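You operate a simulated robot arm through the tools that you are given. There is no shell and no other tool. Be economical: measure what you need, move in short steps, check, and stop when the job is done.

You are at the controls of a simulated two-armed robot. One attempt, no reset.

## Task
Fetch the orange reflector and set it on top of the orange case. Put the 32 bearing block from the top of the red table on the black cover and the 47 bearing block on the blue board. Put the orange strap roll on the top of the green bench away on the fourth shelf from the bottom of the grey rack. Put the steel block that says "2" from the top of the white table on the top of the steel bench and the steel block labelled "5" on top of the black spacer. Turn the channel knob to 1. Open the blue tilt bin. The order is free. Set down upright: orange reflector.

The check looks at the end state, three seconds after you hand in, the way a careful person would. Anything else that was tipped, shoved, dropped, spilled or broken makes it a failure. Lids that push on must go on centred and level and be pressed home; caps that screw on are set level and turned clockwise until they are tight.

## Robot
Two 7-joint arms with fingered hands on one trunk, on a base that drives. Base frame: it is fixed to the floor where the robot stands at the start and does not move with it; the origin is under the middle of the robot, x ahead of it, y to its left, z up; the surface under the hand at the start is at about z = 0.807. Units: m, rad, N and s.
The left shoulder is at the start at [0.07, 0.145, 0.887], the right one opposite. With the tool pointing down near the work surface each hand reaches from about 0.38 to 0.78 m from the robot's upright axis, wherever it stands, measured 20 degrees to its own side. Places, roughly: bearing block [-1.25, -2.75, 0.75]; black cover (10x10x1 cm) [-1.4, -3, 0.8]; black spacer (6x6x6 cm) [0.6, -5.5, 0.8]; blue board [-1.25, -2.75, 0.75]; blue tilt bin [0.6, -9.5, 0.7]; channel knob [3.8, -3.7, 0.9]; fourth shelf of the grey rack [-1.5, -6.3, 1.3]; orange case [1.5, -1.75, 0.25]; orange reflector (7x4x5 cm) [0.5, 0.1, 0.6]; orange strap roll (7x7x4 cm) [1.2, -5.1, 0.9]; steel block [0.5, -5.5, 0.75]; top of the steel bench [1.3, -2.4, 0.8]. Payload 3.5 kg a hand.
The tool frame of a hand sits at the grasp point between the pads (the TCP): z along the fingers, y along the line on which they close. The tips reach 0.025 m beyond it. Largest opening 0.088 m; the body of the gripper starts 0.029 m behind the TCP. The gripper is a hand of 4 fingers: y runs from the thumb to the fingers, the wrist lies at [-0.013, -0.097, -0.162] in the tool frame, and closing takes about 1.5 s.
Orientation is that of the tool frame in the base frame, as a unit quaternion [w, x, y, z]. With the fingers straight down and the wrist toward the robot, the tool's x, y and z point along [0, 1, 0], [1, 0, 0] and [0, 0, -1] of the base frame.

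## Interface
- The arms move only by the tool arm_command. It takes "left_rows", "right_rows" or both (then of equal length, played together; a hand with none holds still); each is a list of rows, each an object (a shift or turn left out is 0, a gripper value left out holds the last) with "linear": the shift along the tool's x, y, z in m, a list of three; "dr": the turn, a rotation vector about the tool's x, y, z in rad, a list of three; "hand": the finger opening in m, from 0 to 0.088. In form: [{"linear": [tx, ty, tz], "dr": [rx, ry, rz], "hand": hand}, ...]. A call has 1 to 12 rows; each row shifts and turns the commanded pose from where the row before left it, along the tool's axes as they then stand. Rows are played at 5 a second. More than 0.05 m and 0.15 rad between two rows, or a gripper value outside its range, and nothing of the call is played. Where a pose cannot be reached the arm comes as near as it can. A force on the tool above 40 N (or 10 N above the force at the start of the call, whichever is more), or a blocked arm, ends the call early, and 0.2 s more pass. The fingers move at their own pace (about 0.045 m/s each) and stop on an object; they squeeze with about 25 N. The grip force told is the motor's: it shows also when the fingers shut on nothing. Time passes only in rows, and 0.2 s behind the last, so rows that do not move let the fingers close. The reply holds the time, the measured pose of the TCP, the force on the tool along the base axes, the opening and the grip force, in the units named above and with some noise, with the torque about the TCP (base axes, N m) and any sound that the robot's microphone picked up.
- Cameras (640 x 400 px; columns grow to the right, rows downward): "scene" is now at [0.1342, -0.0003, 1.1973]; the picture's right is [0.00, -1.00, 0.00], its down [-0.66, -0.00, -0.75] and it looks along [0.75, 0.00, -0.66] (base axes); focal length 285 px, centre (320, 200). "left" rides on the left gripper at [-0.064, -0.083, -0.098] in its tool frame; the picture's right is [-0.62, -0.37, 0.69], its down [0.71, -0.63, 0.30] and it looks along [0.32, 0.68, 0.65] (tool axes); focal length 265 px, centre (320, 200). "right" rides on the right gripper at [0.064, -0.083, -0.098] in its tool frame; the picture's right is [-0.62, 0.37, -0.69], its down [-0.71, -0.63, 0.30] and it looks along [-0.32, 0.68, 0.65] (tool axes); focal length 265 px, centre (320, 200). There is no depth. A picture from a camera that has moved, and an enlarged one, comes with that camera's place and axes in the base frame and with its lens.
- snapshot(camera): a new picture of that camera. The clock stands still meanwhile.
- raise_lower(by): slides the trunk up (or, below 0, down) by that many m; the arms and the scene camera ride with it, the base frame stays. It gives what a move gives, with no picture.
- roll_base(legs): drives the robot by 1 to 6 legs, each [ahead, left, turn to the left] in m, m and rad, along the robot's own axes; the way and the turn of a leg run together, so that a leg with both is an arc; at most 1.5 m and 3.142 rad a leg. The arms and the cameras ride along, it lands a little off, and it stops where it bumps. It gives what a move gives.
- grasp_type(shape, hand): the hand has 4 fingers and takes this shape, open, in about a second: jaw (thumb against the fingers, like two jaws); tri (thumb and two fingers); tip (a fingertip pinch); poke (one finger out to press); point (the index stretched); flat (the hand flat); cup (the hand cupped); fist (a fist). The gripper value then closes the fingers along that shape, each until it touches; the sizes above hold for jaw. It gives what a move gives, with no picture.
- aim_head(pan, tilt): turns the head with the scene camera to pan (to the left, within 1.501 rad either way) and tilt (down, from -0.506 to 1.204), counted from straight ahead of the robot. It gives what a move gives.
- zoom(camera, box): a new picture of the part [left, top, right, bottom] of that camera's present view, enlarged. The clock stands still meanwhile.
- job_done(): hands the job in; it is judged then, once.

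Go step by step. Nothing tells you exact positions but the pictures and the camera data: compare them with the known pose of the tool, close in by small moves and look again before you grip or let go. The budget is 207 turns and 202 pictures, counting those below and the enlarged ones. Unless the task says otherwise, let go and move clear before handing in, and close with one line.

The tools are called after "Call:" as a command line: name --argument value ..., lists and objects as JSON in quotes. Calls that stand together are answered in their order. arm_command: Moves the arms, as the interface text tells. Its arguments: {"type":"object","properties":{"left_rows":{"type":"array","items":{"type":"object","properties":{"linear":{"type":"array","items":{"type":"number"}},"dr":{"type":"array","items":{"type":"number"}},"hand":{"type":"number"}}}},"right_rows":{"type":"array","items":{"type":"object","properties":{"linear":{"type":"array","items":{"type":"number"}},"dr":{"type":"array","items":{"type":"number"}},"hand":{"type":"number"}}}}},"required":[]} The other tools are called the same way: raise_lower (by) slides the trunk up or down; grasp_type (shape, hand) gives the hand a shape; roll_base (legs) drives the base; aim_head (pan, tilt) turns the head that bears the scene camera; snapshot (camera) takes a picture; zoom (camera, box) takes an enlarged picture of a part of a camera's view; job_done () hands the job in.

At the start:

```text
time: 0.0
left_position: [0.4744, 0.2796, 0.9147]
left_orientation: [0.0, 0.707, 0.707, 0.0]
left_force: [-0.4, -0.5, 0.0]
left_wrist_torque: [-0.01, 0.01, 0.02]
left_width: 0.0877
left_gripper_force: 0.0
left_shape: jaw
right_position: [0.5339, -0.1723, 0.9157]
right_orientation: [0.0, 0.707, 0.707, 0.0]
right_force: [0.4, 0.2, -0.2]
right_wrist_torque: [0.02, -0.03, -0.02]
right_width: 0.0876
right_gripper_force: 0.1
right_shape: jaw
trunk travel left (down, up): [-0.45, 0.39]
robot x, y, heading: [0.0007, 0.0002, 0.001]
head pan, tilt: [0.002, 0.719]
```

scene: 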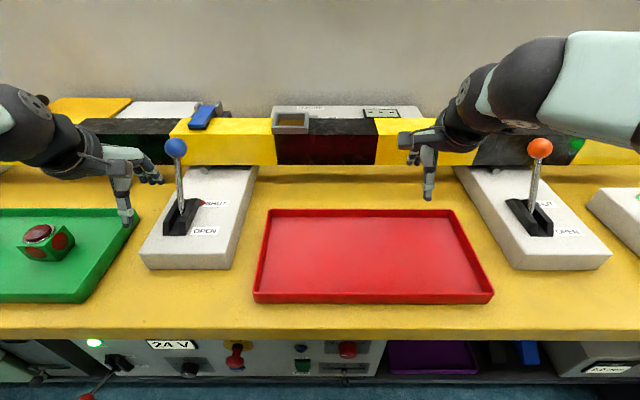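
right: 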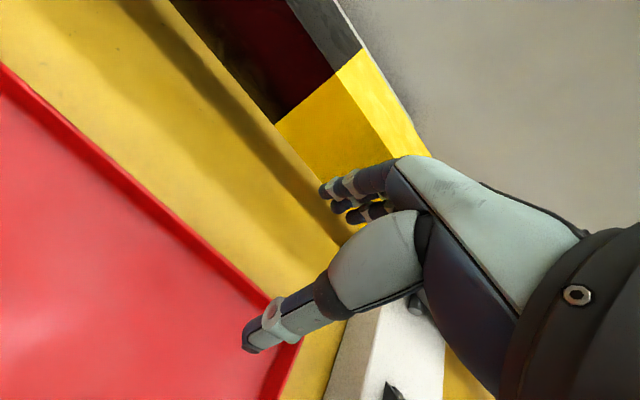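
left: 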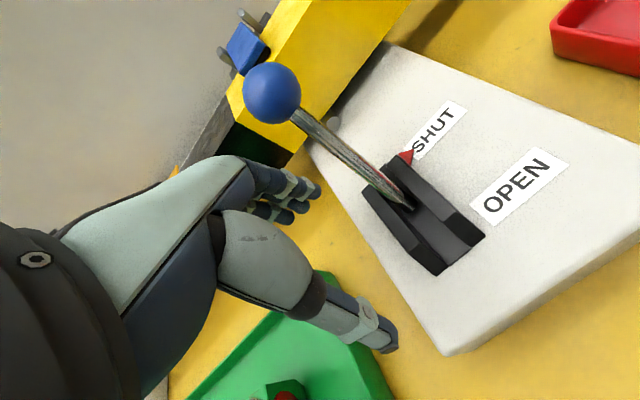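

I see a yellow bench with trays and levers; the reflector should be on a shelf below the bench top. I'll back off a bit and look at the front of the bench.

Call:
roll_base --legs '[[-0.5, 0, 0]]'

Call:
raise_lower --by -0.3

Call:
snapshot --camera "scene"

```text
time: 2.9
left_position: [-0.0222, 0.2771, 0.9152]
left_orientation: [0.0, 0.71, 0.704, 0.001]
left_force: [0.8, 0.4, -0.7]
left_wrist_torque: [-0.01, 0.01, -0.01]
left_width: 0.0876
left_gripper_force: 0.1
left_shape: jaw
right_position: [0.032, -0.1758, 0.9145]
right_orientation: [0.0, 0.711, 0.704, 0.0]
right_force: [-1.3, 0.3, 0.4]
right_wrist_torque: [0.03, 0.0, 0.02]
right_width: 0.0873
right_gripper_force: 0.1
right_shape: jaw
trunk travel left (down, up): [-0.45, 0.39]
robot x, y, heading: [-0.5017, 0.0007, -0.01]
head pan, tilt: [0.002, 0.719]
```

```text
time: 5.9
left_position: [-0.0213, 0.2777, 0.615]
left_orientation: [0.001, 0.711, 0.703, 0.0]
left_force: [-1.0, -0.3, 0.2]
left_wrist_torque: [0.01, 0.01, -0.01]
left_width: 0.0875
left_gripper_force: 0.0
left_shape: jaw
right_position: [0.0335, -0.1759, 0.6152]
right_orientation: [0.0, 0.712, 0.703, 0.0]
right_force: [0.2, 0.0, -0.5]
right_wrist_torque: [-0.02, 0.0, 0.01]
right_width: 0.0875
right_gripper_force: 0.0
right_shape: jaw
trunk travel left (down, up): [-0.15, 0.69]
robot x, y, heading: [-0.5015, -0.0008, -0.008]
head pan, tilt: [0.002, 0.719]
```

```text
198 pictures are left
camera scene: at [-0.3644, 0.0008, 0.8974], right [-0.01, -1.0, 0.0], down [-0.66, 0.01, -0.75], along [0.75, -0.01, -0.66], focal length 285 px, centre (320, 200)
```

scene: 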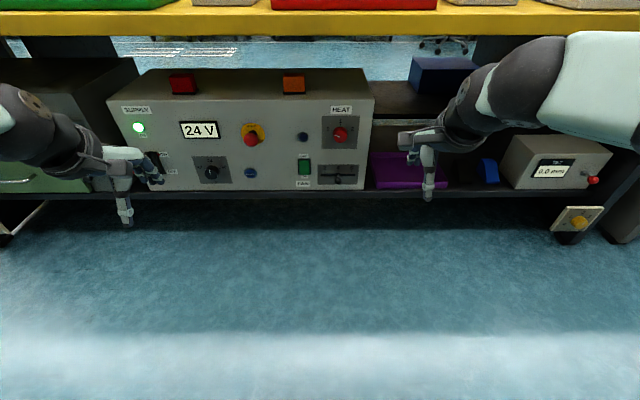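

An instrument box sits on the lower shelf with an orange and a red piece on top; the orange one should be the reflector. I'll zoom in.

Call:
aim_head --pan 0 --tilt 0.45

Call:
zoom --camera "scene" --box '[140, 80, 460, 280]'

Call:
aim_head --pan -1.2 --tilt 0.3

Call:
snapshot --camera "scene"

```text
time: 6.7
left_position: [-0.0206, 0.2774, 0.6142]
left_orientation: [0.0, 0.711, 0.703, 0.001]
left_force: [0.1, -0.2, -0.7]
left_wrist_torque: [-0.02, -0.01, -0.05]
left_width: 0.0877
left_gripper_force: 0.1
left_shape: jaw
right_position: [0.0339, -0.1765, 0.6138]
right_orientation: [0.001, 0.711, 0.704, 0.0]
right_force: [-0.2, 0.0, 0.4]
right_wrist_torque: [-0.01, 0.01, -0.01]
right_width: 0.0877
right_gripper_force: 0.1
right_shape: jaw
trunk travel left (down, up): [-0.15, 0.69]
robot x, y, heading: [-0.4999, 0.0036, -0.013]
head pan, tilt: [0.0, 0.45]
```

```text
2.00 times, centred on (300, 180) of scene
camera zoom: at [-0.3566, 0.0006, 0.9211], right [-0.01, -1.0, 0.0], down [-0.44, 0.0, -0.9], along [0.9, -0.01, -0.44], focal length 571 px, centre (360, 240)
```

zoom: 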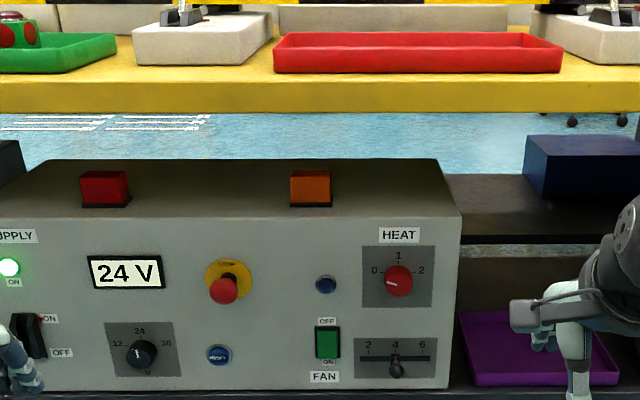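

```text
time: 8.1
left_position: [-0.0211, 0.2773, 0.6145]
left_orientation: [0.0, 0.711, 0.703, 0.0]
left_force: [-0.5, 0.4, 0.7]
left_wrist_torque: [-0.04, 0.02, -0.01]
left_width: 0.0875
left_gripper_force: 0.1
left_shape: jaw
right_position: [0.033, -0.1756, 0.6149]
right_orientation: [0.0, 0.711, 0.703, 0.0]
right_force: [0.0, 0.3, -0.1]
right_wrist_torque: [-0.01, 0.01, -0.01]
right_width: 0.0875
right_gripper_force: 0.0
right_shape: jaw
trunk travel left (down, up): [-0.15, 0.69]
robot x, y, heading: [-0.5007, 0.0042, -0.009]
head pan, tilt: [-1.201, 0.3]
```

```text
196 pictures are left
camera scene: at [-0.4155, -0.0859, 0.9351], right [-0.94, -0.35, 0.0], down [-0.1, 0.28, -0.96], along [0.34, -0.89, -0.3], focal length 285 px, centre (320, 200)
```

scene: 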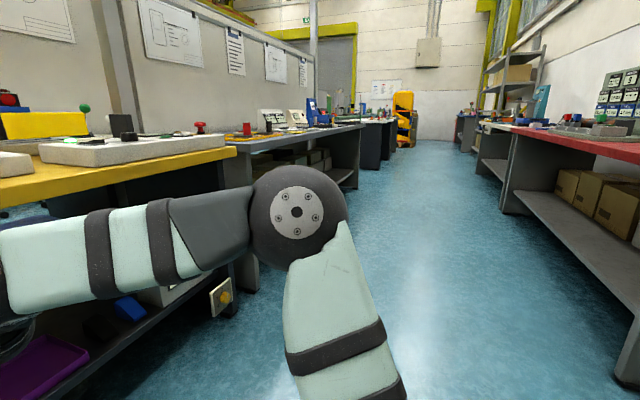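

The reflector appears to be around x≈0.43, y≈0.07, on the box. I'll zoom from two trunk heights to triangulate.

Call:
aim_head --pan 0.1 --tilt 0.4

Call:
zoom --camera "scene" --box '[250, 140, 410, 240]'

Call:
raise_lower --by -0.14

Call:
aim_head --pan 0.1 --tilt 0.2

Call:
zoom --camera "scene" --box '[250, 140, 410, 240]'

```text
time: 9.6
left_position: [-0.0215, 0.2774, 0.6142]
left_orientation: [0.0, 0.711, 0.703, 0.0]
left_force: [-0.2, -0.8, -0.3]
left_wrist_torque: [-0.03, 0.0, 0.01]
left_width: 0.0878
left_gripper_force: 0.1
left_shape: jaw
right_position: [0.0335, -0.1744, 0.6147]
right_orientation: [0.0, 0.711, 0.704, 0.0]
right_force: [-0.8, -0.4, 0.8]
right_wrist_torque: [-0.04, -0.01, 0.03]
right_width: 0.0878
right_gripper_force: 0.0
right_shape: jaw
trunk travel left (down, up): [-0.15, 0.69]
robot x, y, heading: [-0.4985, 0.0014, -0.01]
head pan, tilt: [0.099, 0.4]
```

```text
4.00 times, centred on (330, 190) of scene
camera zoom: at [-0.3562, 0.0097, 0.9259], right [0.09, -1.0, 0.0], down [-0.39, -0.03, -0.92], along [0.92, 0.08, -0.39], focal length 1141 px, centre (280, 240)
```

zoom: 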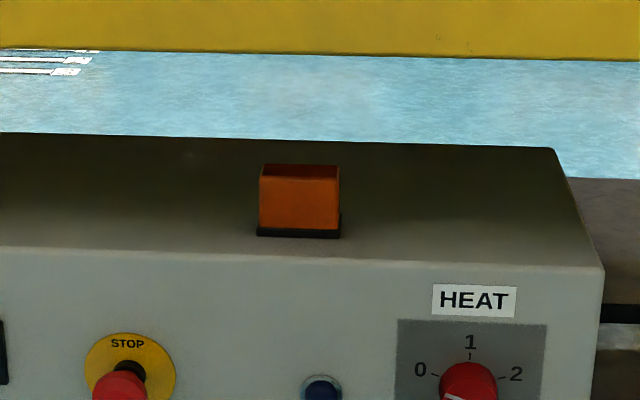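

```text
time: 11.3
left_position: [-0.0212, 0.2773, 0.4753]
left_orientation: [0.0, 0.711, 0.703, 0.0]
left_force: [-0.3, -0.5, -0.1]
left_wrist_torque: [-0.02, 0.02, 0.02]
left_width: 0.0874
left_gripper_force: 0.0
left_shape: jaw
right_position: [0.0332, -0.1752, 0.4738]
right_orientation: [0.0, 0.711, 0.703, 0.0]
right_force: [-0.7, -0.1, -0.5]
right_wrist_torque: [-0.01, 0.01, 0.02]
right_width: 0.0874
right_gripper_force: 0.0
right_shape: jaw
trunk travel left (down, up): [-0.01, 0.83]
robot x, y, heading: [-0.4989, 0.0054, -0.007]
head pan, tilt: [0.099, 0.4]
```

```text
time: 12.0
left_position: [-0.0213, 0.2777, 0.475]
left_orientation: [0.0, 0.711, 0.703, 0.0]
left_force: [0.5, 0.3, -0.1]
left_wrist_torque: [-0.02, 0.0, -0.01]
left_width: 0.0878
left_gripper_force: 0.1
left_shape: jaw
right_position: [0.0326, -0.177, 0.4745]
right_orientation: [0.0, 0.711, 0.703, 0.0]
right_force: [1.2, 0.1, 0.8]
right_wrist_torque: [0.01, -0.03, 0.01]
right_width: 0.0877
right_gripper_force: 0.0
right_shape: jaw
trunk travel left (down, up): [-0.01, 0.83]
robot x, y, heading: [-0.5009, 0.0015, -0.011]
head pan, tilt: [0.099, 0.201]
```

```text
4.00 times, centred on (330, 190) of scene
camera zoom: at [-0.3557, 0.0098, 0.8044], right [0.09, -1.0, 0.0], down [-0.2, -0.02, -0.98], along [0.98, 0.09, -0.2], focal length 1141 px, centre (280, 240)
```

zoom: 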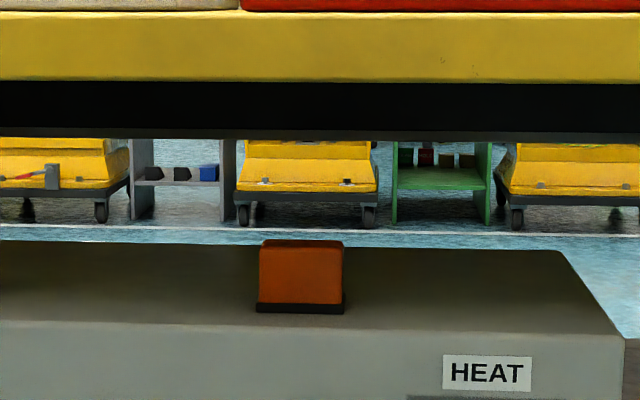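

The reflector sits at about (0.476, 0.067), base z 0.583; the bench underside is at 0.76 and its edge at x 0.33. I'll raise the trunk again and rotate the left hand to point forward, closing sideways.

Call:
raise_lower --by 0.14

Call:
arm_command --left_rows '[{"dr": [-0.0863, 0.0863, 0.0863]}, {"dr": [-0.0863, 0.0863, 0.0863]}, {"dr": [-0.0863, 0.0863, 0.0863]}, {"dr": [-0.0863, 0.0863, 0.0863]}, {"dr": [-0.0863, 0.0863, 0.0863]}, {"dr": [-0.0863, 0.0863, 0.0863]}, {"dr": [-0.0863, 0.0863, 0.0863]}, {"dr": [-0.0863, 0.0863, 0.0863]}, {"dr": [-0.0863, 0.0863, 0.0863]}, {"dr": [-0.0863, 0.0863, 0.0863]}, {"dr": [-0.0863, 0.0863, 0.0863]}, {"dr": [-0.0863, 0.0863, 0.0863]}]'

Call:
arm_command --left_rows '[{"dr": [-0.0863, 0.0863, 0.0863]}, {"dr": [-0.0863, 0.0863, 0.0863]}, {}, {}]'

Call:
snapshot --camera "scene"

Call:
snapshot --camera "left"

```text
time: 13.7
left_position: [-0.0216, 0.2781, 0.6139]
left_orientation: [0.0, 0.711, 0.704, 0.0]
left_force: [0.1, 0.5, -0.8]
left_wrist_torque: [0.03, -0.02, -0.02]
left_width: 0.088
left_gripper_force: 0.1
left_shape: jaw
right_position: [0.0334, -0.1759, 0.6152]
right_orientation: [0.0, 0.711, 0.704, 0.001]
right_force: [-0.4, 0.4, -0.8]
right_wrist_torque: [0.0, -0.01, -0.03]
right_width: 0.0875
right_gripper_force: 0.0
right_shape: jaw
trunk travel left (down, up): [-0.15, 0.69]
robot x, y, heading: [-0.4982, 0.0026, -0.011]
head pan, tilt: [0.099, 0.201]
```

```text
time: 16.3
left_position: [-0.0224, 0.2783, 0.6156]
left_orientation: [0.003, 0.76, 0.118, 0.639]
left_force: [-1.1, 0.3, 0.0]
left_wrist_torque: [0.0, -0.03, 0.01]
left_width: 0.0877
left_gripper_force: 0.0
left_shape: jaw
right_position: [0.0333, -0.1747, 0.615]
right_orientation: [0.0, 0.71, 0.704, 0.0]
right_force: [0.7, 0.3, -0.4]
right_wrist_torque: [0.01, -0.03, -0.02]
right_width: 0.0874
right_gripper_force: 0.1
right_shape: jaw
trunk travel left (down, up): [-0.15, 0.69]
robot x, y, heading: [-0.4978, 0.0046, -0.009]
head pan, tilt: [0.099, 0.201]
```

```text
time: 17.3
left_position: [-0.0219, 0.286, 0.6141]
left_orientation: [-0.003, 0.716, 0.024, 0.698]
left_force: [0.3, -0.6, 1.0]
left_wrist_torque: [-0.03, 0.0, -0.01]
left_width: 0.0875
left_gripper_force: 0.1
left_shape: jaw
left hand out of reach, approached as far as the arm can: row 2
right_position: [0.0337, -0.1751, 0.6154]
right_orientation: [0.0, 0.711, 0.703, -0.001]
right_force: [0.2, -0.5, 0.5]
right_wrist_torque: [-0.01, 0.01, -0.03]
right_width: 0.0874
right_gripper_force: 0.1
right_shape: jaw
trunk travel left (down, up): [-0.15, 0.69]
robot x, y, heading: [-0.5, 0.0031, -0.011]
head pan, tilt: [0.099, 0.201]
```

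```text
193 pictures are left
camera scene: at [-0.3557, 0.0099, 0.9444], right [0.09, -1.0, 0.0], down [-0.2, -0.02, -0.98], along [0.98, 0.09, -0.2], focal length 285 px, centre (320, 200)
```

scene: 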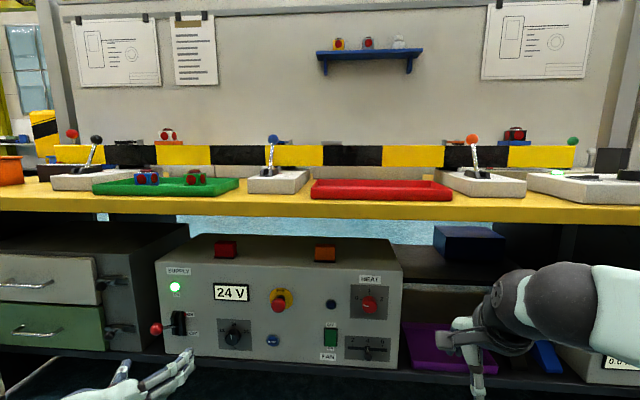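

```text
192 pictures are left
camera left: at [-0.1256, 0.3652, 0.5507], right [0.66, 0.38, -0.65], down [0.3, 0.66, 0.69], along [0.69, -0.65, 0.33], focal length 265 px, centre (320, 200)
```

left: 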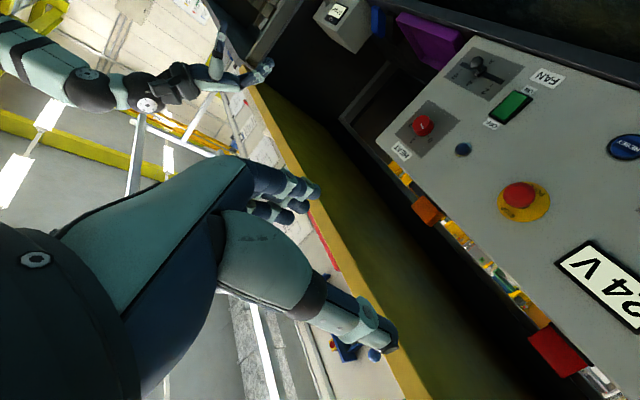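

The left hand now points forward. I'll retract the right hand, extend the left one, and check reach.

Call:
arm_command --left_rows '[{"linear": [0, 0, 0.04]}, {"linear": [0, 0, 0.04]}, {"linear": [0, 0, 0.04]}, {"linear": [0, 0, 0.04]}, {}]' --right_rows '[{"linear": [0, -0.035, 0]}, {"linear": [0, -0.035, 0]}, {"linear": [0, -0.035, 0]}, {"linear": [0, -0.035, 0]}, {}]'

Call:
roll_base --legs '[[0, -0.22, 0.01]]'

Call:
raise_lower --by 0.012

Call:
snapshot --camera "scene"

```text
time: 18.5
left_position: [0.0972, 0.2911, 0.6085]
left_orientation: [-0.003, 0.717, 0.024, 0.697]
left_force: [0.2, -0.3, -0.8]
left_wrist_torque: [-0.02, -0.01, -0.01]
left_width: 0.0878
left_gripper_force: 0.0
left_shape: jaw
left hand out of reach, approached as far as the arm can: row 1
right_position: [-0.1067, -0.1732, 0.6164]
right_orientation: [0.0, 0.711, 0.704, 0.0]
right_force: [-0.1, 0.8, 0.1]
right_wrist_torque: [0.04, 0.01, 0.0]
right_width: 0.0875
right_gripper_force: 0.0
right_shape: jaw
trunk travel left (down, up): [-0.15, 0.69]
robot x, y, heading: [-0.4948, 0.0065, -0.005]
head pan, tilt: [0.099, 0.201]
```

```text
time: 20.1
left_position: [0.0924, 0.079, 0.6088]
left_orientation: [-0.006, 0.716, 0.028, 0.698]
left_force: [-0.8, -0.1, 0.2]
left_wrist_torque: [0.02, 0.03, 0.04]
left_width: 0.0878
left_gripper_force: 0.0
left_shape: jaw
right_position: [-0.103, -0.3884, 0.616]
right_orientation: [0.0, 0.706, 0.708, -0.001]
right_force: [-0.5, -0.2, 1.1]
right_wrist_torque: [0.02, -0.03, 0.04]
right_width: 0.0879
right_gripper_force: 0.1
right_shape: jaw
trunk travel left (down, up): [-0.15, 0.69]
robot x, y, heading: [-0.4992, -0.2161, 0.001]
head pan, tilt: [0.099, 0.201]
```

```text
time: 20.8
left_position: [0.0924, 0.0775, 0.6205]
left_orientation: [-0.006, 0.717, 0.029, 0.697]
left_force: [-0.9, 1.0, 0.5]
left_wrist_torque: [0.0, 0.0, -0.03]
left_width: 0.0877
left_gripper_force: 0.2
left_shape: jaw
right_position: [-0.104, -0.3882, 0.6277]
right_orientation: [0.0, 0.706, 0.708, -0.001]
right_force: [-0.4, 0.0, 0.4]
right_wrist_torque: [0.0, 0.01, 0.01]
right_width: 0.0878
right_gripper_force: 0.1
right_shape: jaw
trunk travel left (down, up): [-0.162, 0.678]
robot x, y, heading: [-0.4984, -0.219, 0.006]
head pan, tilt: [0.099, 0.201]
```

```text
191 pictures are left
camera scene: at [-0.3565, -0.2084, 0.9564], right [0.1, -0.99, 0.0], down [-0.2, -0.02, -0.98], along [0.97, 0.1, -0.2], focal length 285 px, centre (320, 200)
```

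scene: 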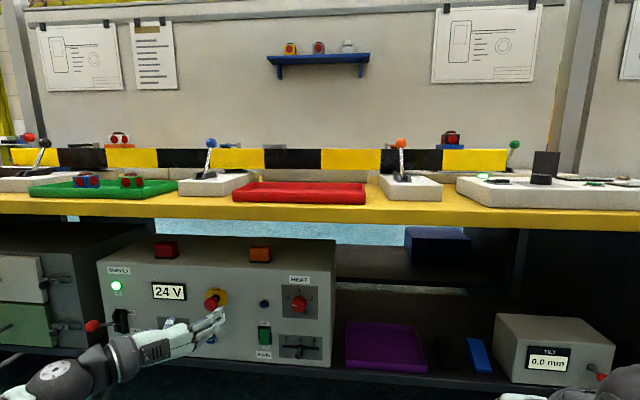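

Now I drive ahead so the open hand stops just short of the reflector.

Call:
roll_base --legs '[[0.29, -0.012, 0]]'

Call:
aim_head --pan 0.45 --tilt 0.55

Call:
snapshot --camera "scene"

Call:
snapshot --camera "left"

```text
time: 22.7
left_position: [0.3769, 0.069, 0.6202]
left_orientation: [-0.008, 0.716, 0.029, 0.697]
left_force: [0.6, 0.0, -0.3]
left_wrist_torque: [-0.01, -0.02, 0.03]
left_width: 0.0878
left_gripper_force: 0.0
left_shape: jaw
right_position: [0.1826, -0.398, 0.6268]
right_orientation: [0.0, 0.705, 0.709, 0.0]
right_force: [-0.1, -0.5, 0.8]
right_wrist_torque: [0.02, 0.0, 0.03]
right_width: 0.0877
right_gripper_force: 0.1
right_shape: jaw
trunk travel left (down, up): [-0.162, 0.678]
robot x, y, heading: [-0.2154, -0.2308, 0.002]
head pan, tilt: [0.099, 0.201]
```

```text
time: 23.6
left_position: [0.3769, 0.0693, 0.6206]
left_orientation: [-0.008, 0.716, 0.029, 0.697]
left_force: [0.1, 0.0, 0.0]
left_wrist_torque: [0.02, 0.0, 0.01]
left_width: 0.0878
left_gripper_force: 0.1
left_shape: jaw
right_position: [0.1831, -0.3993, 0.6272]
right_orientation: [0.0, 0.706, 0.708, 0.0]
right_force: [-0.6, -0.8, -0.4]
right_wrist_torque: [0.01, 0.0, -0.01]
right_width: 0.0878
right_gripper_force: 0.0
right_shape: jaw
trunk travel left (down, up): [-0.162, 0.678]
robot x, y, heading: [-0.2146, -0.2274, 0.006]
head pan, tilt: [0.45, 0.55]
```

```text
190 pictures are left
camera scene: at [-0.0834, -0.1892, 0.9242], right [0.44, -0.9, 0.0], down [-0.47, -0.23, -0.85], along [0.77, 0.37, -0.52], focal length 285 px, centre (320, 200)
```

scene: 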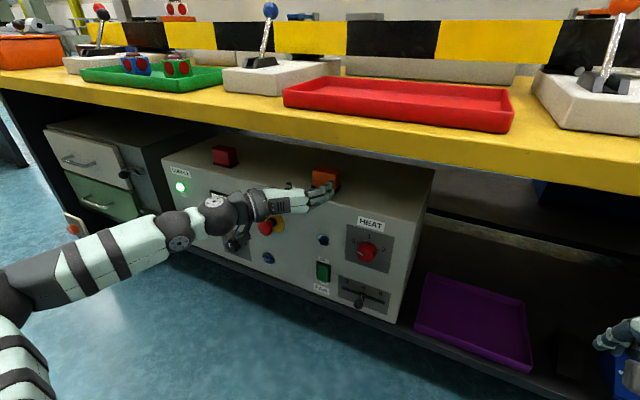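

```text
189 pictures are left
camera left: at [0.2731, 0.1463, 0.5573], right [0.66, 0.38, -0.65], down [0.29, 0.67, 0.69], along [0.7, -0.64, 0.33], focal length 265 px, centre (320, 200)
```

left: 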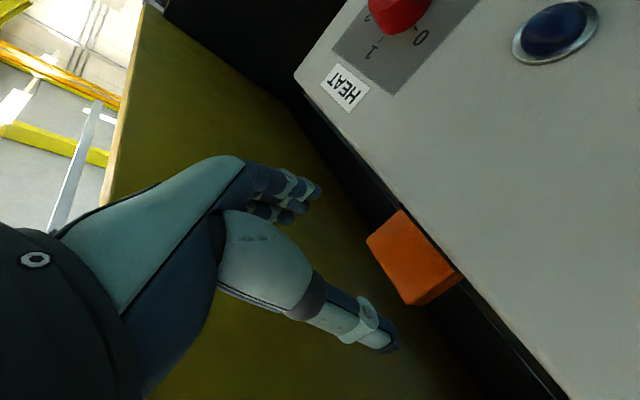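

Hand and reflector line up well. I advance in two short steps with checks.

Call:
roll_base --legs '[[0.05, 0, 0]]'

Call:
snapshot --camera "left"

Call:
zoom --camera "scene" --box '[220, 130, 420, 255]'

```text
time: 24.5
left_position: [0.4264, 0.0689, 0.6204]
left_orientation: [-0.007, 0.716, 0.029, 0.697]
left_force: [0.6, 0.3, -0.5]
left_wrist_torque: [0.02, 0.02, 0.02]
left_width: 0.0876
left_gripper_force: 0.1
left_shape: jaw
right_position: [0.2309, -0.3994, 0.6266]
right_orientation: [0.0, 0.705, 0.709, 0.0]
right_force: [0.2, -0.6, -0.3]
right_wrist_torque: [0.05, 0.01, -0.01]
right_width: 0.0873
right_gripper_force: 0.1
right_shape: jaw
trunk travel left (down, up): [-0.162, 0.678]
robot x, y, heading: [-0.1637, -0.2266, 0.011]
head pan, tilt: [0.45, 0.55]
```

```text
188 pictures are left
camera left: at [0.3229, 0.146, 0.5571], right [0.66, 0.38, -0.65], down [0.29, 0.67, 0.69], along [0.7, -0.64, 0.33], focal length 265 px, centre (320, 200)
```

left: 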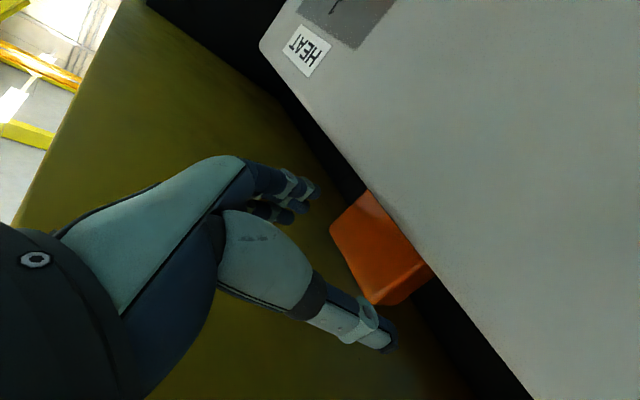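

```text
3.20 times, centred on (320, 192) of scene
camera zoom: at [-0.0338, -0.189, 0.9241], right [0.44, -0.9, 0.0], down [-0.47, -0.23, -0.85], along [0.77, 0.37, -0.52], focal length 913 px, centre (320, 224)
```

zoom: 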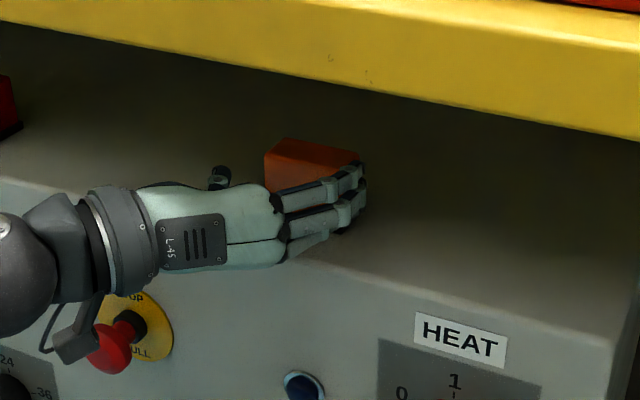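

Alignment looks good; I raise 8 mm for palm clearance over the box edge and go in.

Call:
raise_lower --by 0.008

Call:
roll_base --legs '[[0.045, -0.001, 0]]'

Call:
snapshot --camera "left"

Call:
zoom --camera "scene" --box '[220, 130, 420, 255]'

```text
time: 25.1
left_position: [0.4268, 0.0686, 0.6276]
left_orientation: [-0.007, 0.716, 0.029, 0.697]
left_force: [-0.1, -0.6, 0.0]
left_wrist_torque: [-0.06, -0.01, -0.02]
left_width: 0.0879
left_gripper_force: 0.0
left_shape: jaw
right_position: [0.2311, -0.3989, 0.6359]
right_orientation: [-0.001, 0.706, 0.709, 0.0]
right_force: [0.4, -0.3, -0.3]
right_wrist_torque: [-0.04, 0.01, -0.01]
right_width: 0.0875
right_gripper_force: 0.0
right_shape: jaw
trunk travel left (down, up): [-0.17, 0.67]
robot x, y, heading: [-0.1653, -0.2293, 0.003]
head pan, tilt: [0.45, 0.55]
```

```text
time: 25.9
left_position: [0.4716, 0.0674, 0.628]
left_orientation: [-0.007, 0.716, 0.029, 0.697]
left_force: [0.4, -0.1, 0.7]
left_wrist_torque: [-0.01, 0.0, -0.04]
left_width: 0.0879
left_gripper_force: 0.1
left_shape: jaw
right_position: [0.2774, -0.3999, 0.6361]
right_orientation: [0.0, 0.706, 0.708, 0.0]
right_force: [0.1, -0.6, 0.1]
right_wrist_torque: [0.01, 0.01, 0.01]
right_width: 0.088
right_gripper_force: 0.0
right_shape: jaw
trunk travel left (down, up): [-0.17, 0.67]
robot x, y, heading: [-0.1198, -0.2293, 0.008]
head pan, tilt: [0.45, 0.55]
```

```text
186 pictures are left
camera left: at [0.3674, 0.1455, 0.5651], right [0.66, 0.38, -0.65], down [0.29, 0.67, 0.69], along [0.7, -0.64, 0.33], focal length 265 px, centre (320, 200)
```

left: 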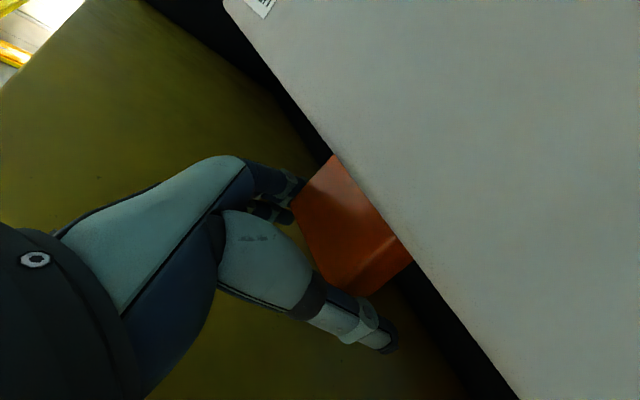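

```text
3.20 times, centred on (320, 192) of scene
camera zoom: at [0.0109, -0.1897, 0.9321], right [0.44, -0.9, 0.0], down [-0.47, -0.23, -0.85], along [0.77, 0.37, -0.52], focal length 913 px, centre (320, 224)
```

zoom: 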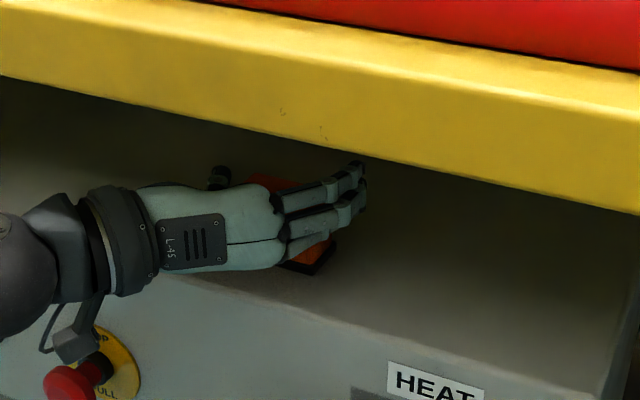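

The reflector is between thumb and fingers. I close the hand and see.

Call:
arm_command --left_rows '[{"hand": 0.05}, {"hand": 0.05}, {"hand": 0.05}, {"hand": 0.05}, {"hand": 0.04}, {"hand": 0.04}, {"hand": 0.04}, {"hand": 0.04}]'

Call:
snapshot --camera "left"

Call:
zoom --camera "scene" --box '[220, 130, 420, 255]'

```text
time: 27.8
left_position: [0.4706, 0.068, 0.6292]
left_orientation: [-0.007, 0.715, 0.029, 0.698]
left_force: [-0.1, 1.2, 1.3]
left_wrist_torque: [-0.08, -0.01, -0.01]
left_width: 0.0352
left_gripper_force: 25.3
left_shape: jaw
right_position: [0.2751, -0.3989, 0.6357]
right_orientation: [0.0, 0.706, 0.708, 0.0]
right_force: [1.4, 0.3, -0.4]
right_wrist_torque: [-0.01, -0.01, 0.0]
right_width: 0.0879
right_gripper_force: 0.0
right_shape: jaw
trunk travel left (down, up): [-0.17, 0.67]
robot x, y, heading: [-0.12, -0.2313, 0.006]
head pan, tilt: [0.45, 0.55]
```

```text
184 pictures are left
camera left: at [0.3673, 0.1455, 0.5657], right [0.66, 0.38, -0.65], down [0.29, 0.67, 0.69], along [0.7, -0.64, 0.33], focal length 265 px, centre (320, 200)
```

left: 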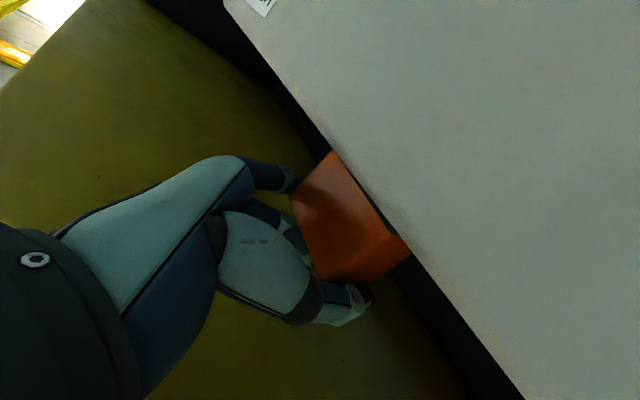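

```text
3.20 times, centred on (320, 192) of scene
camera zoom: at [0.0105, -0.1897, 0.9322], right [0.44, -0.9, 0.0], down [-0.47, -0.23, -0.85], along [0.77, 0.37, -0.52], focal length 913 px, centre (320, 224)
```

zoom: 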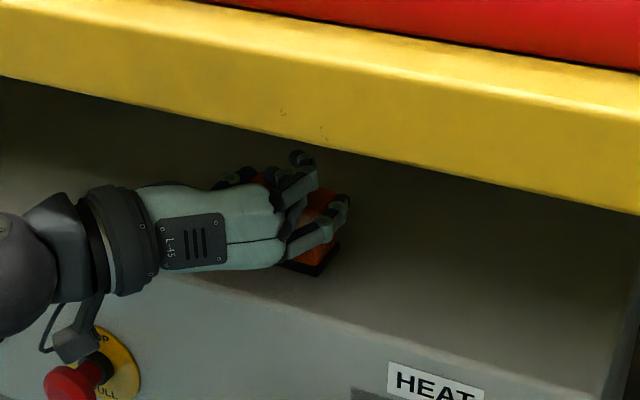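

Upper fingers closed over the top of the reflector, so the hand is a bit too high. I'll reopen, lower ~13 mm and re-close.

Call:
arm_command --left_rows '[{"hand": 0.088}, {"hand": 0.088}, {"hand": 0.088}, {"hand": 0.088}, {"hand": 0.088}, {"hand": 0.088}]'

Call:
raise_lower --by -0.013

Call:
snapshot --camera "left"

Call:
zoom --camera "scene" --box '[220, 130, 420, 255]'

```text
time: 29.1
left_position: [0.4713, 0.0683, 0.6283]
left_orientation: [-0.008, 0.716, 0.029, 0.697]
left_force: [0.1, 0.1, -0.6]
left_wrist_torque: [0.0, 0.02, 0.02]
left_width: 0.0874
left_gripper_force: 0.0
left_shape: jaw
right_position: [0.2752, -0.3988, 0.6359]
right_orientation: [0.0, 0.706, 0.708, 0.0]
right_force: [0.5, -0.4, 0.3]
right_wrist_torque: [-0.02, -0.02, 0.02]
right_width: 0.0879
right_gripper_force: 0.0
right_shape: jaw
trunk travel left (down, up): [-0.17, 0.67]
robot x, y, heading: [-0.1226, -0.2293, 0.007]
head pan, tilt: [0.45, 0.55]
```

```text
time: 29.8
left_position: [0.4711, 0.0688, 0.616]
left_orientation: [-0.009, 0.716, 0.03, 0.698]
left_force: [-0.4, -0.8, 0.3]
left_wrist_torque: [-0.01, -0.01, 0.0]
left_width: 0.088
left_gripper_force: 0.1
left_shape: jaw
right_position: [0.2759, -0.3996, 0.6222]
right_orientation: [0.0, 0.707, 0.708, 0.001]
right_force: [-0.3, -0.4, -0.7]
right_wrist_torque: [-0.03, -0.01, 0.01]
right_width: 0.0879
right_gripper_force: 0.0
right_shape: jaw
trunk travel left (down, up): [-0.157, 0.683]
robot x, y, heading: [-0.1203, -0.2292, 0.003]
head pan, tilt: [0.45, 0.55]
```

```text
182 pictures are left
camera left: at [0.3672, 0.1454, 0.5523], right [0.66, 0.38, -0.65], down [0.29, 0.67, 0.69], along [0.7, -0.64, 0.33], focal length 265 px, centre (320, 200)
```

left: 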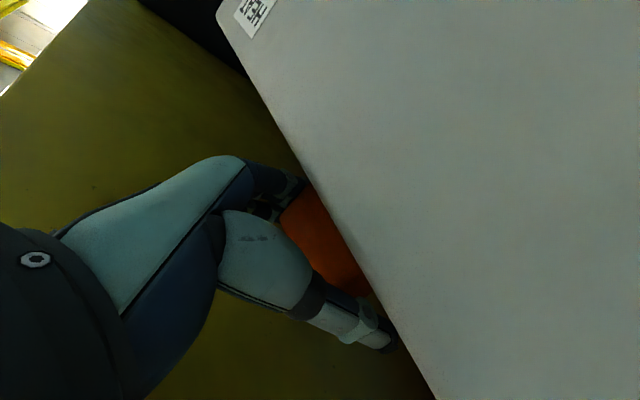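

```text
3.20 times, centred on (320, 192) of scene
camera zoom: at [0.0105, -0.1898, 0.9191], right [0.44, -0.9, 0.0], down [-0.47, -0.23, -0.85], along [0.77, 0.37, -0.52], focal length 913 px, centre (320, 224)
```

zoom: 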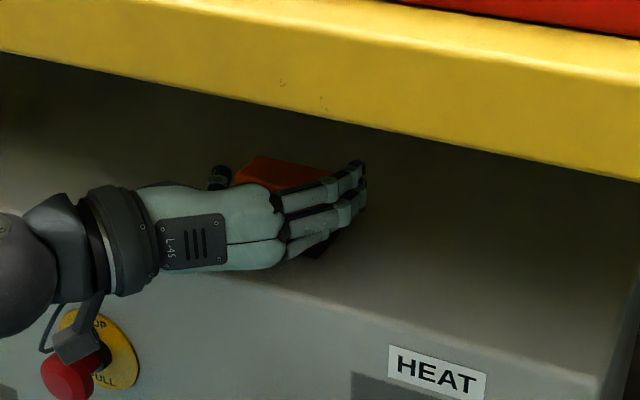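

Better depth. I close again.

Call:
arm_command --left_rows '[{"hand": 0.05}, {"hand": 0.05}, {"hand": 0.05}, {"hand": 0.05}, {"hand": 0.04}, {"hand": 0.04}, {"hand": 0.04}, {"hand": 0.04}]'

Call:
zoom --camera "scene" --box '[220, 130, 420, 255]'

```text
time: 31.6
left_position: [0.4716, 0.0689, 0.6158]
left_orientation: [-0.007, 0.716, 0.029, 0.697]
left_force: [0.1, 0.4, -0.2]
left_wrist_torque: [0.01, 0.0, 0.04]
left_width: 0.0578
left_gripper_force: 25.3
left_shape: jaw
right_position: [0.2764, -0.3997, 0.6221]
right_orientation: [0.0, 0.706, 0.708, 0.0]
right_force: [0.0, 0.2, 0.5]
right_wrist_torque: [0.0, 0.02, 0.02]
right_width: 0.0876
right_gripper_force: 0.2
right_shape: jaw
trunk travel left (down, up): [-0.157, 0.683]
robot x, y, heading: [-0.121, -0.2246, 0.004]
head pan, tilt: [0.45, 0.55]
```

```text
3.20 times, centred on (320, 192) of scene
camera zoom: at [0.0106, -0.1897, 0.9192], right [0.44, -0.9, 0.0], down [-0.47, -0.23, -0.85], along [0.77, 0.37, -0.52], focal length 913 px, centre (320, 224)
```

zoom: 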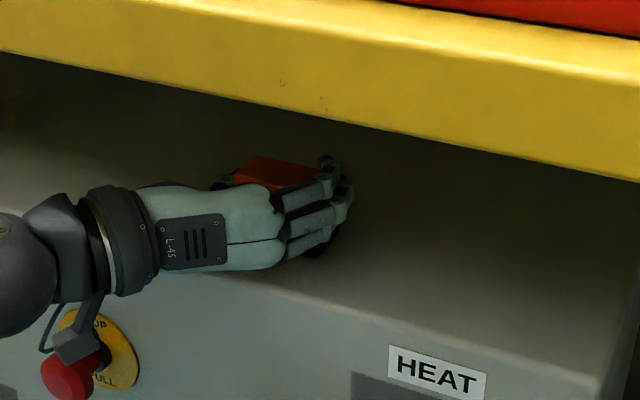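

Solid grip (0.058). I lift 4 cm and back out.

Call:
raise_lower --by 0.04

Call:
roll_base --legs '[[-0.4, 0, 0]]'

Call:
aim_head --pan 0.4 --tilt 0.5

Call:
snapshot --camera "scene"

Call:
snapshot --camera "left"

```text
time: 32.4
left_position: [0.47, 0.0685, 0.6552]
left_orientation: [-0.007, 0.716, 0.029, 0.697]
left_force: [0.1, -0.5, -0.7]
left_wrist_torque: [0.03, -0.01, -0.01]
left_width: 0.0581
left_gripper_force: 25.0
left_shape: jaw
right_position: [0.2765, -0.3998, 0.663]
right_orientation: [0.0, 0.706, 0.708, 0.0]
right_force: [0.2, -0.4, 1.0]
right_wrist_torque: [-0.01, -0.02, 0.02]
right_width: 0.0877
right_gripper_force: 0.0
right_shape: jaw
trunk travel left (down, up): [-0.197, 0.643]
robot x, y, heading: [-0.1204, -0.2278, 0.008]
head pan, tilt: [0.45, 0.55]
```

```text
time: 34.9
left_position: [0.0764, 0.0657, 0.655]
left_orientation: [-0.006, 0.716, 0.028, 0.697]
left_force: [0.4, -0.6, -1.6]
left_wrist_torque: [0.0, 0.01, 0.0]
left_width: 0.0579
left_gripper_force: 24.6
left_shape: jaw
right_position: [-0.1208, -0.4023, 0.6629]
right_orientation: [0.001, 0.707, 0.707, 0.0]
right_force: [-0.5, 0.4, -0.1]
right_wrist_torque: [-0.02, 0.01, -0.01]
right_width: 0.0875
right_gripper_force: 0.1
right_shape: jaw
trunk travel left (down, up): [-0.197, 0.643]
robot x, y, heading: [-0.5162, -0.2297, 0.001]
head pan, tilt: [0.45, 0.55]
```

```text
time: 35.5
left_position: [0.0768, 0.0648, 0.6548]
left_orientation: [-0.007, 0.716, 0.028, 0.697]
left_force: [-0.8, 1.0, -0.1]
left_wrist_torque: [0.01, 0.02, 0.02]
left_width: 0.0582
left_gripper_force: 25.0
left_shape: jaw
right_position: [-0.1208, -0.4015, 0.6632]
right_orientation: [-0.001, 0.707, 0.707, 0.0]
right_force: [-0.2, -0.5, 0.6]
right_wrist_torque: [-0.01, -0.03, 0.0]
right_width: 0.0876
right_gripper_force: 0.0
right_shape: jaw
trunk travel left (down, up): [-0.197, 0.643]
robot x, y, heading: [-0.5141, -0.2321, -0.002]
head pan, tilt: [0.4, 0.499]
```

```text
179 pictures are left
camera scene: at [-0.3822, -0.1949, 0.9637], right [0.39, -0.92, 0.0], down [-0.44, -0.19, -0.88], along [0.81, 0.34, -0.48], focal length 285 px, centre (320, 200)
```

scene: 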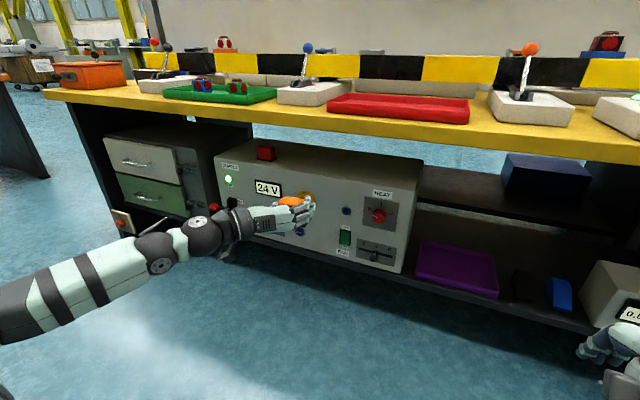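

```text
178 pictures are left
camera left: at [-0.027, 0.1424, 0.5921], right [0.66, 0.38, -0.65], down [0.29, 0.67, 0.69], along [0.69, -0.64, 0.33], focal length 265 px, centre (320, 200)
```

left: 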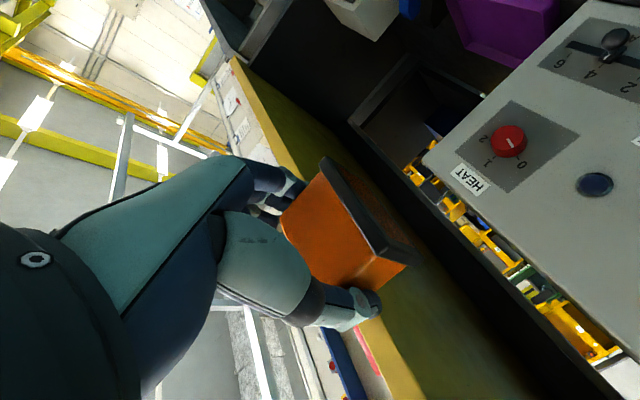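

Reflector is in hand. I strafe down the aisle toward the orange case and look.

Call:
roll_base --legs '[[0, -1.4, 0]]'

Call:
aim_head --pan 0 --tilt 0.45

Call:
snapshot --camera "scene"

Call:
aim_head --pan -1.0 --tilt 0.35

Call:
snapshot --camera "scene"

```text
time: 42.5
left_position: [0.0748, -1.336, 0.6556]
left_orientation: [-0.005, 0.716, 0.026, 0.698]
left_force: [-0.6, 0.2, -0.7]
left_wrist_torque: [-0.04, 0.01, 0.01]
left_width: 0.0579
left_gripper_force: 24.6
left_shape: jaw
right_position: [-0.1254, -1.8019, 0.6622]
right_orientation: [0.0, 0.709, 0.705, 0.0]
right_force: [0.3, -0.6, 0.8]
right_wrist_torque: [-0.01, 0.0, -0.01]
right_width: 0.0878
right_gripper_force: 0.1
right_shape: jaw
trunk travel left (down, up): [-0.197, 0.643]
robot x, y, heading: [-0.5178, -1.6267, -0.004]
head pan, tilt: [0.4, 0.499]
```

```text
time: 43.3
left_position: [0.0749, -1.3377, 0.6561]
left_orientation: [-0.005, 0.717, 0.026, 0.696]
left_force: [-0.4, 0.1, -0.7]
left_wrist_torque: [0.0, -0.02, -0.01]
left_width: 0.058
left_gripper_force: 24.8
left_shape: jaw
right_position: [-0.1257, -1.8021, 0.6621]
right_orientation: [0.0, 0.709, 0.705, 0.0]
right_force: [-0.6, -0.4, -0.4]
right_wrist_torque: [0.01, 0.01, 0.03]
right_width: 0.0878
right_gripper_force: 0.0
right_shape: jaw
trunk travel left (down, up): [-0.197, 0.643]
robot x, y, heading: [-0.5157, -1.6273, -0.006]
head pan, tilt: [0.0, 0.45]
```

```text
177 pictures are left
camera scene: at [-0.3777, -1.6294, 0.9682], right [0.0, -1.0, 0.0], down [-0.44, 0.0, -0.9], along [0.9, 0.0, -0.44], focal length 285 px, centre (320, 200)
```

scene: 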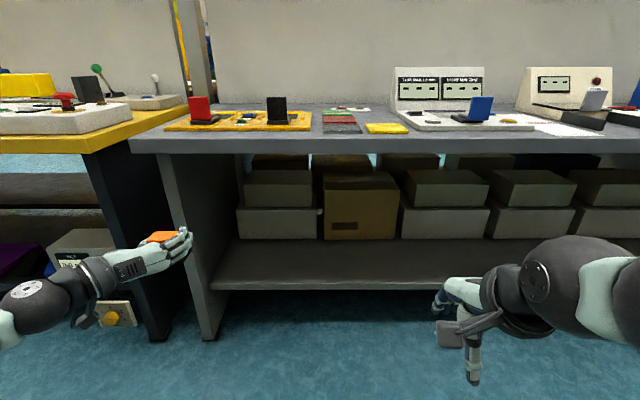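

```text
time: 44.6
left_position: [0.074, -1.3367, 0.6569]
left_orientation: [-0.004, 0.717, 0.027, 0.697]
left_force: [0.0, -1.0, -0.4]
left_wrist_torque: [-0.02, -0.02, -0.03]
left_width: 0.0581
left_gripper_force: 24.5
left_shape: jaw
right_position: [-0.1259, -1.8025, 0.6621]
right_orientation: [0.0, 0.708, 0.706, 0.0]
right_force: [-1.1, -0.2, 0.3]
right_wrist_torque: [0.03, -0.01, -0.02]
right_width: 0.0879
right_gripper_force: 0.1
right_shape: jaw
trunk travel left (down, up): [-0.197, 0.643]
robot x, y, heading: [-0.5145, -1.628, -0.007]
head pan, tilt: [-1.0, 0.351]
```

```text
176 pictures are left
camera scene: at [-0.4196, -1.7075, 0.9774], right [-0.84, -0.54, 0.0], down [-0.18, 0.29, -0.94], along [0.5, -0.79, -0.34], focal length 285 px, centre (320, 200)
```

scene: 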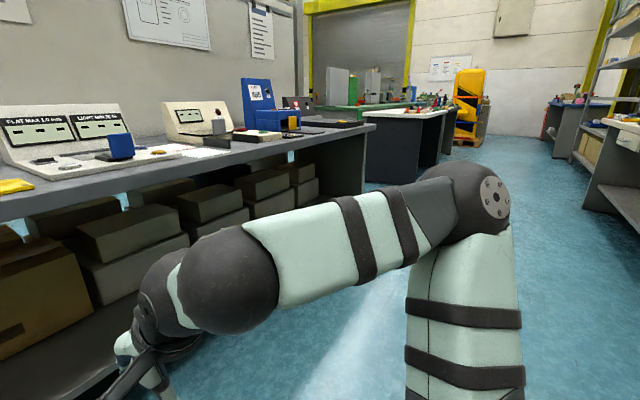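

The orange case must be on the other side of the partition. I drive farther down the aisle to the gap and look.

Call:
roll_base --legs '[[0, -1.25, 0], [0, -1.2, 0]]'

Call:
aim_head --pan 0 --tilt 0.35

Call:
snapshot --camera "scene"

Call:
aim_head --pan -0.8 --tilt 0.35

Call:
snapshot --camera "scene"

```text
time: 56.7
left_position: [0.1012, -3.7872, 0.6545]
left_orientation: [-0.013, 0.716, 0.034, 0.697]
left_force: [-0.3, 0.4, -0.7]
left_wrist_torque: [0.01, -0.01, -0.01]
left_width: 0.0581
left_gripper_force: 24.4
left_shape: jaw
right_position: [-0.089, -4.2581, 0.6622]
right_orientation: [0.001, 0.702, 0.713, -0.001]
right_force: [0.0, -0.4, 0.3]
right_wrist_torque: [0.01, 0.0, 0.01]
right_width: 0.0879
right_gripper_force: 0.0
right_shape: jaw
trunk travel left (down, up): [-0.197, 0.643]
robot x, y, heading: [-0.4885, -4.0941, 0.017]
head pan, tilt: [-1.0, 0.351]
```

```text
time: 57.9
left_position: [0.1006, -3.7871, 0.6559]
left_orientation: [-0.012, 0.716, 0.034, 0.698]
left_force: [-0.4, 0.3, -0.9]
left_wrist_torque: [-0.01, 0.02, 0.01]
left_width: 0.0579
left_gripper_force: 25.5
left_shape: jaw
right_position: [-0.0879, -4.2571, 0.6627]
right_orientation: [0.0, 0.701, 0.713, 0.001]
right_force: [0.3, 0.2, -0.5]
right_wrist_torque: [0.03, -0.03, -0.03]
right_width: 0.0877
right_gripper_force: 0.0
right_shape: jaw
trunk travel left (down, up): [-0.197, 0.643]
robot x, y, heading: [-0.4875, -4.0932, 0.019]
head pan, tilt: [0.0, 0.351]
```

```text
175 pictures are left
camera scene: at [-0.3435, -4.0902, 0.9774], right [0.02, -1.0, 0.0], down [-0.34, -0.01, -0.94], along [0.94, 0.02, -0.34], focal length 285 px, centre (320, 200)
```

scene: 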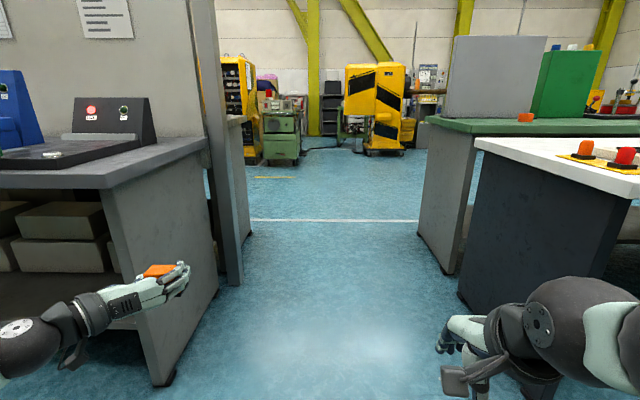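

```text
time: 59.1
left_position: [0.1003, -3.7871, 0.6552]
left_orientation: [-0.013, 0.716, 0.035, 0.697]
left_force: [0.4, -0.3, -1.0]
left_wrist_torque: [-0.03, -0.01, 0.01]
left_width: 0.0581
left_gripper_force: 25.1
left_shape: jaw
right_position: [-0.0888, -4.2574, 0.6627]
right_orientation: [-0.001, 0.701, 0.713, 0.0]
right_force: [0.8, -0.7, -0.1]
right_wrist_torque: [0.0, -0.02, 0.01]
right_width: 0.0879
right_gripper_force: 0.1
right_shape: jaw
trunk travel left (down, up): [-0.197, 0.643]
robot x, y, heading: [-0.4903, -4.0926, 0.02]
head pan, tilt: [-0.799, 0.351]
```

```text
174 pictures are left
camera scene: at [-0.3705, -4.1573, 0.9774], right [-0.7, -0.71, 0.0], down [-0.24, 0.24, -0.94], along [0.67, -0.66, -0.34], focal length 285 px, centre (320, 200)
```

scene: 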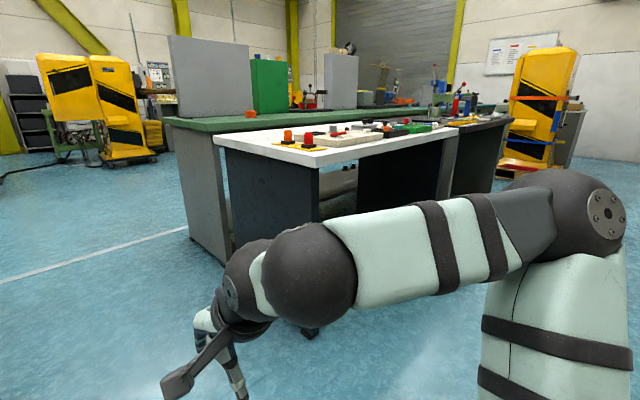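

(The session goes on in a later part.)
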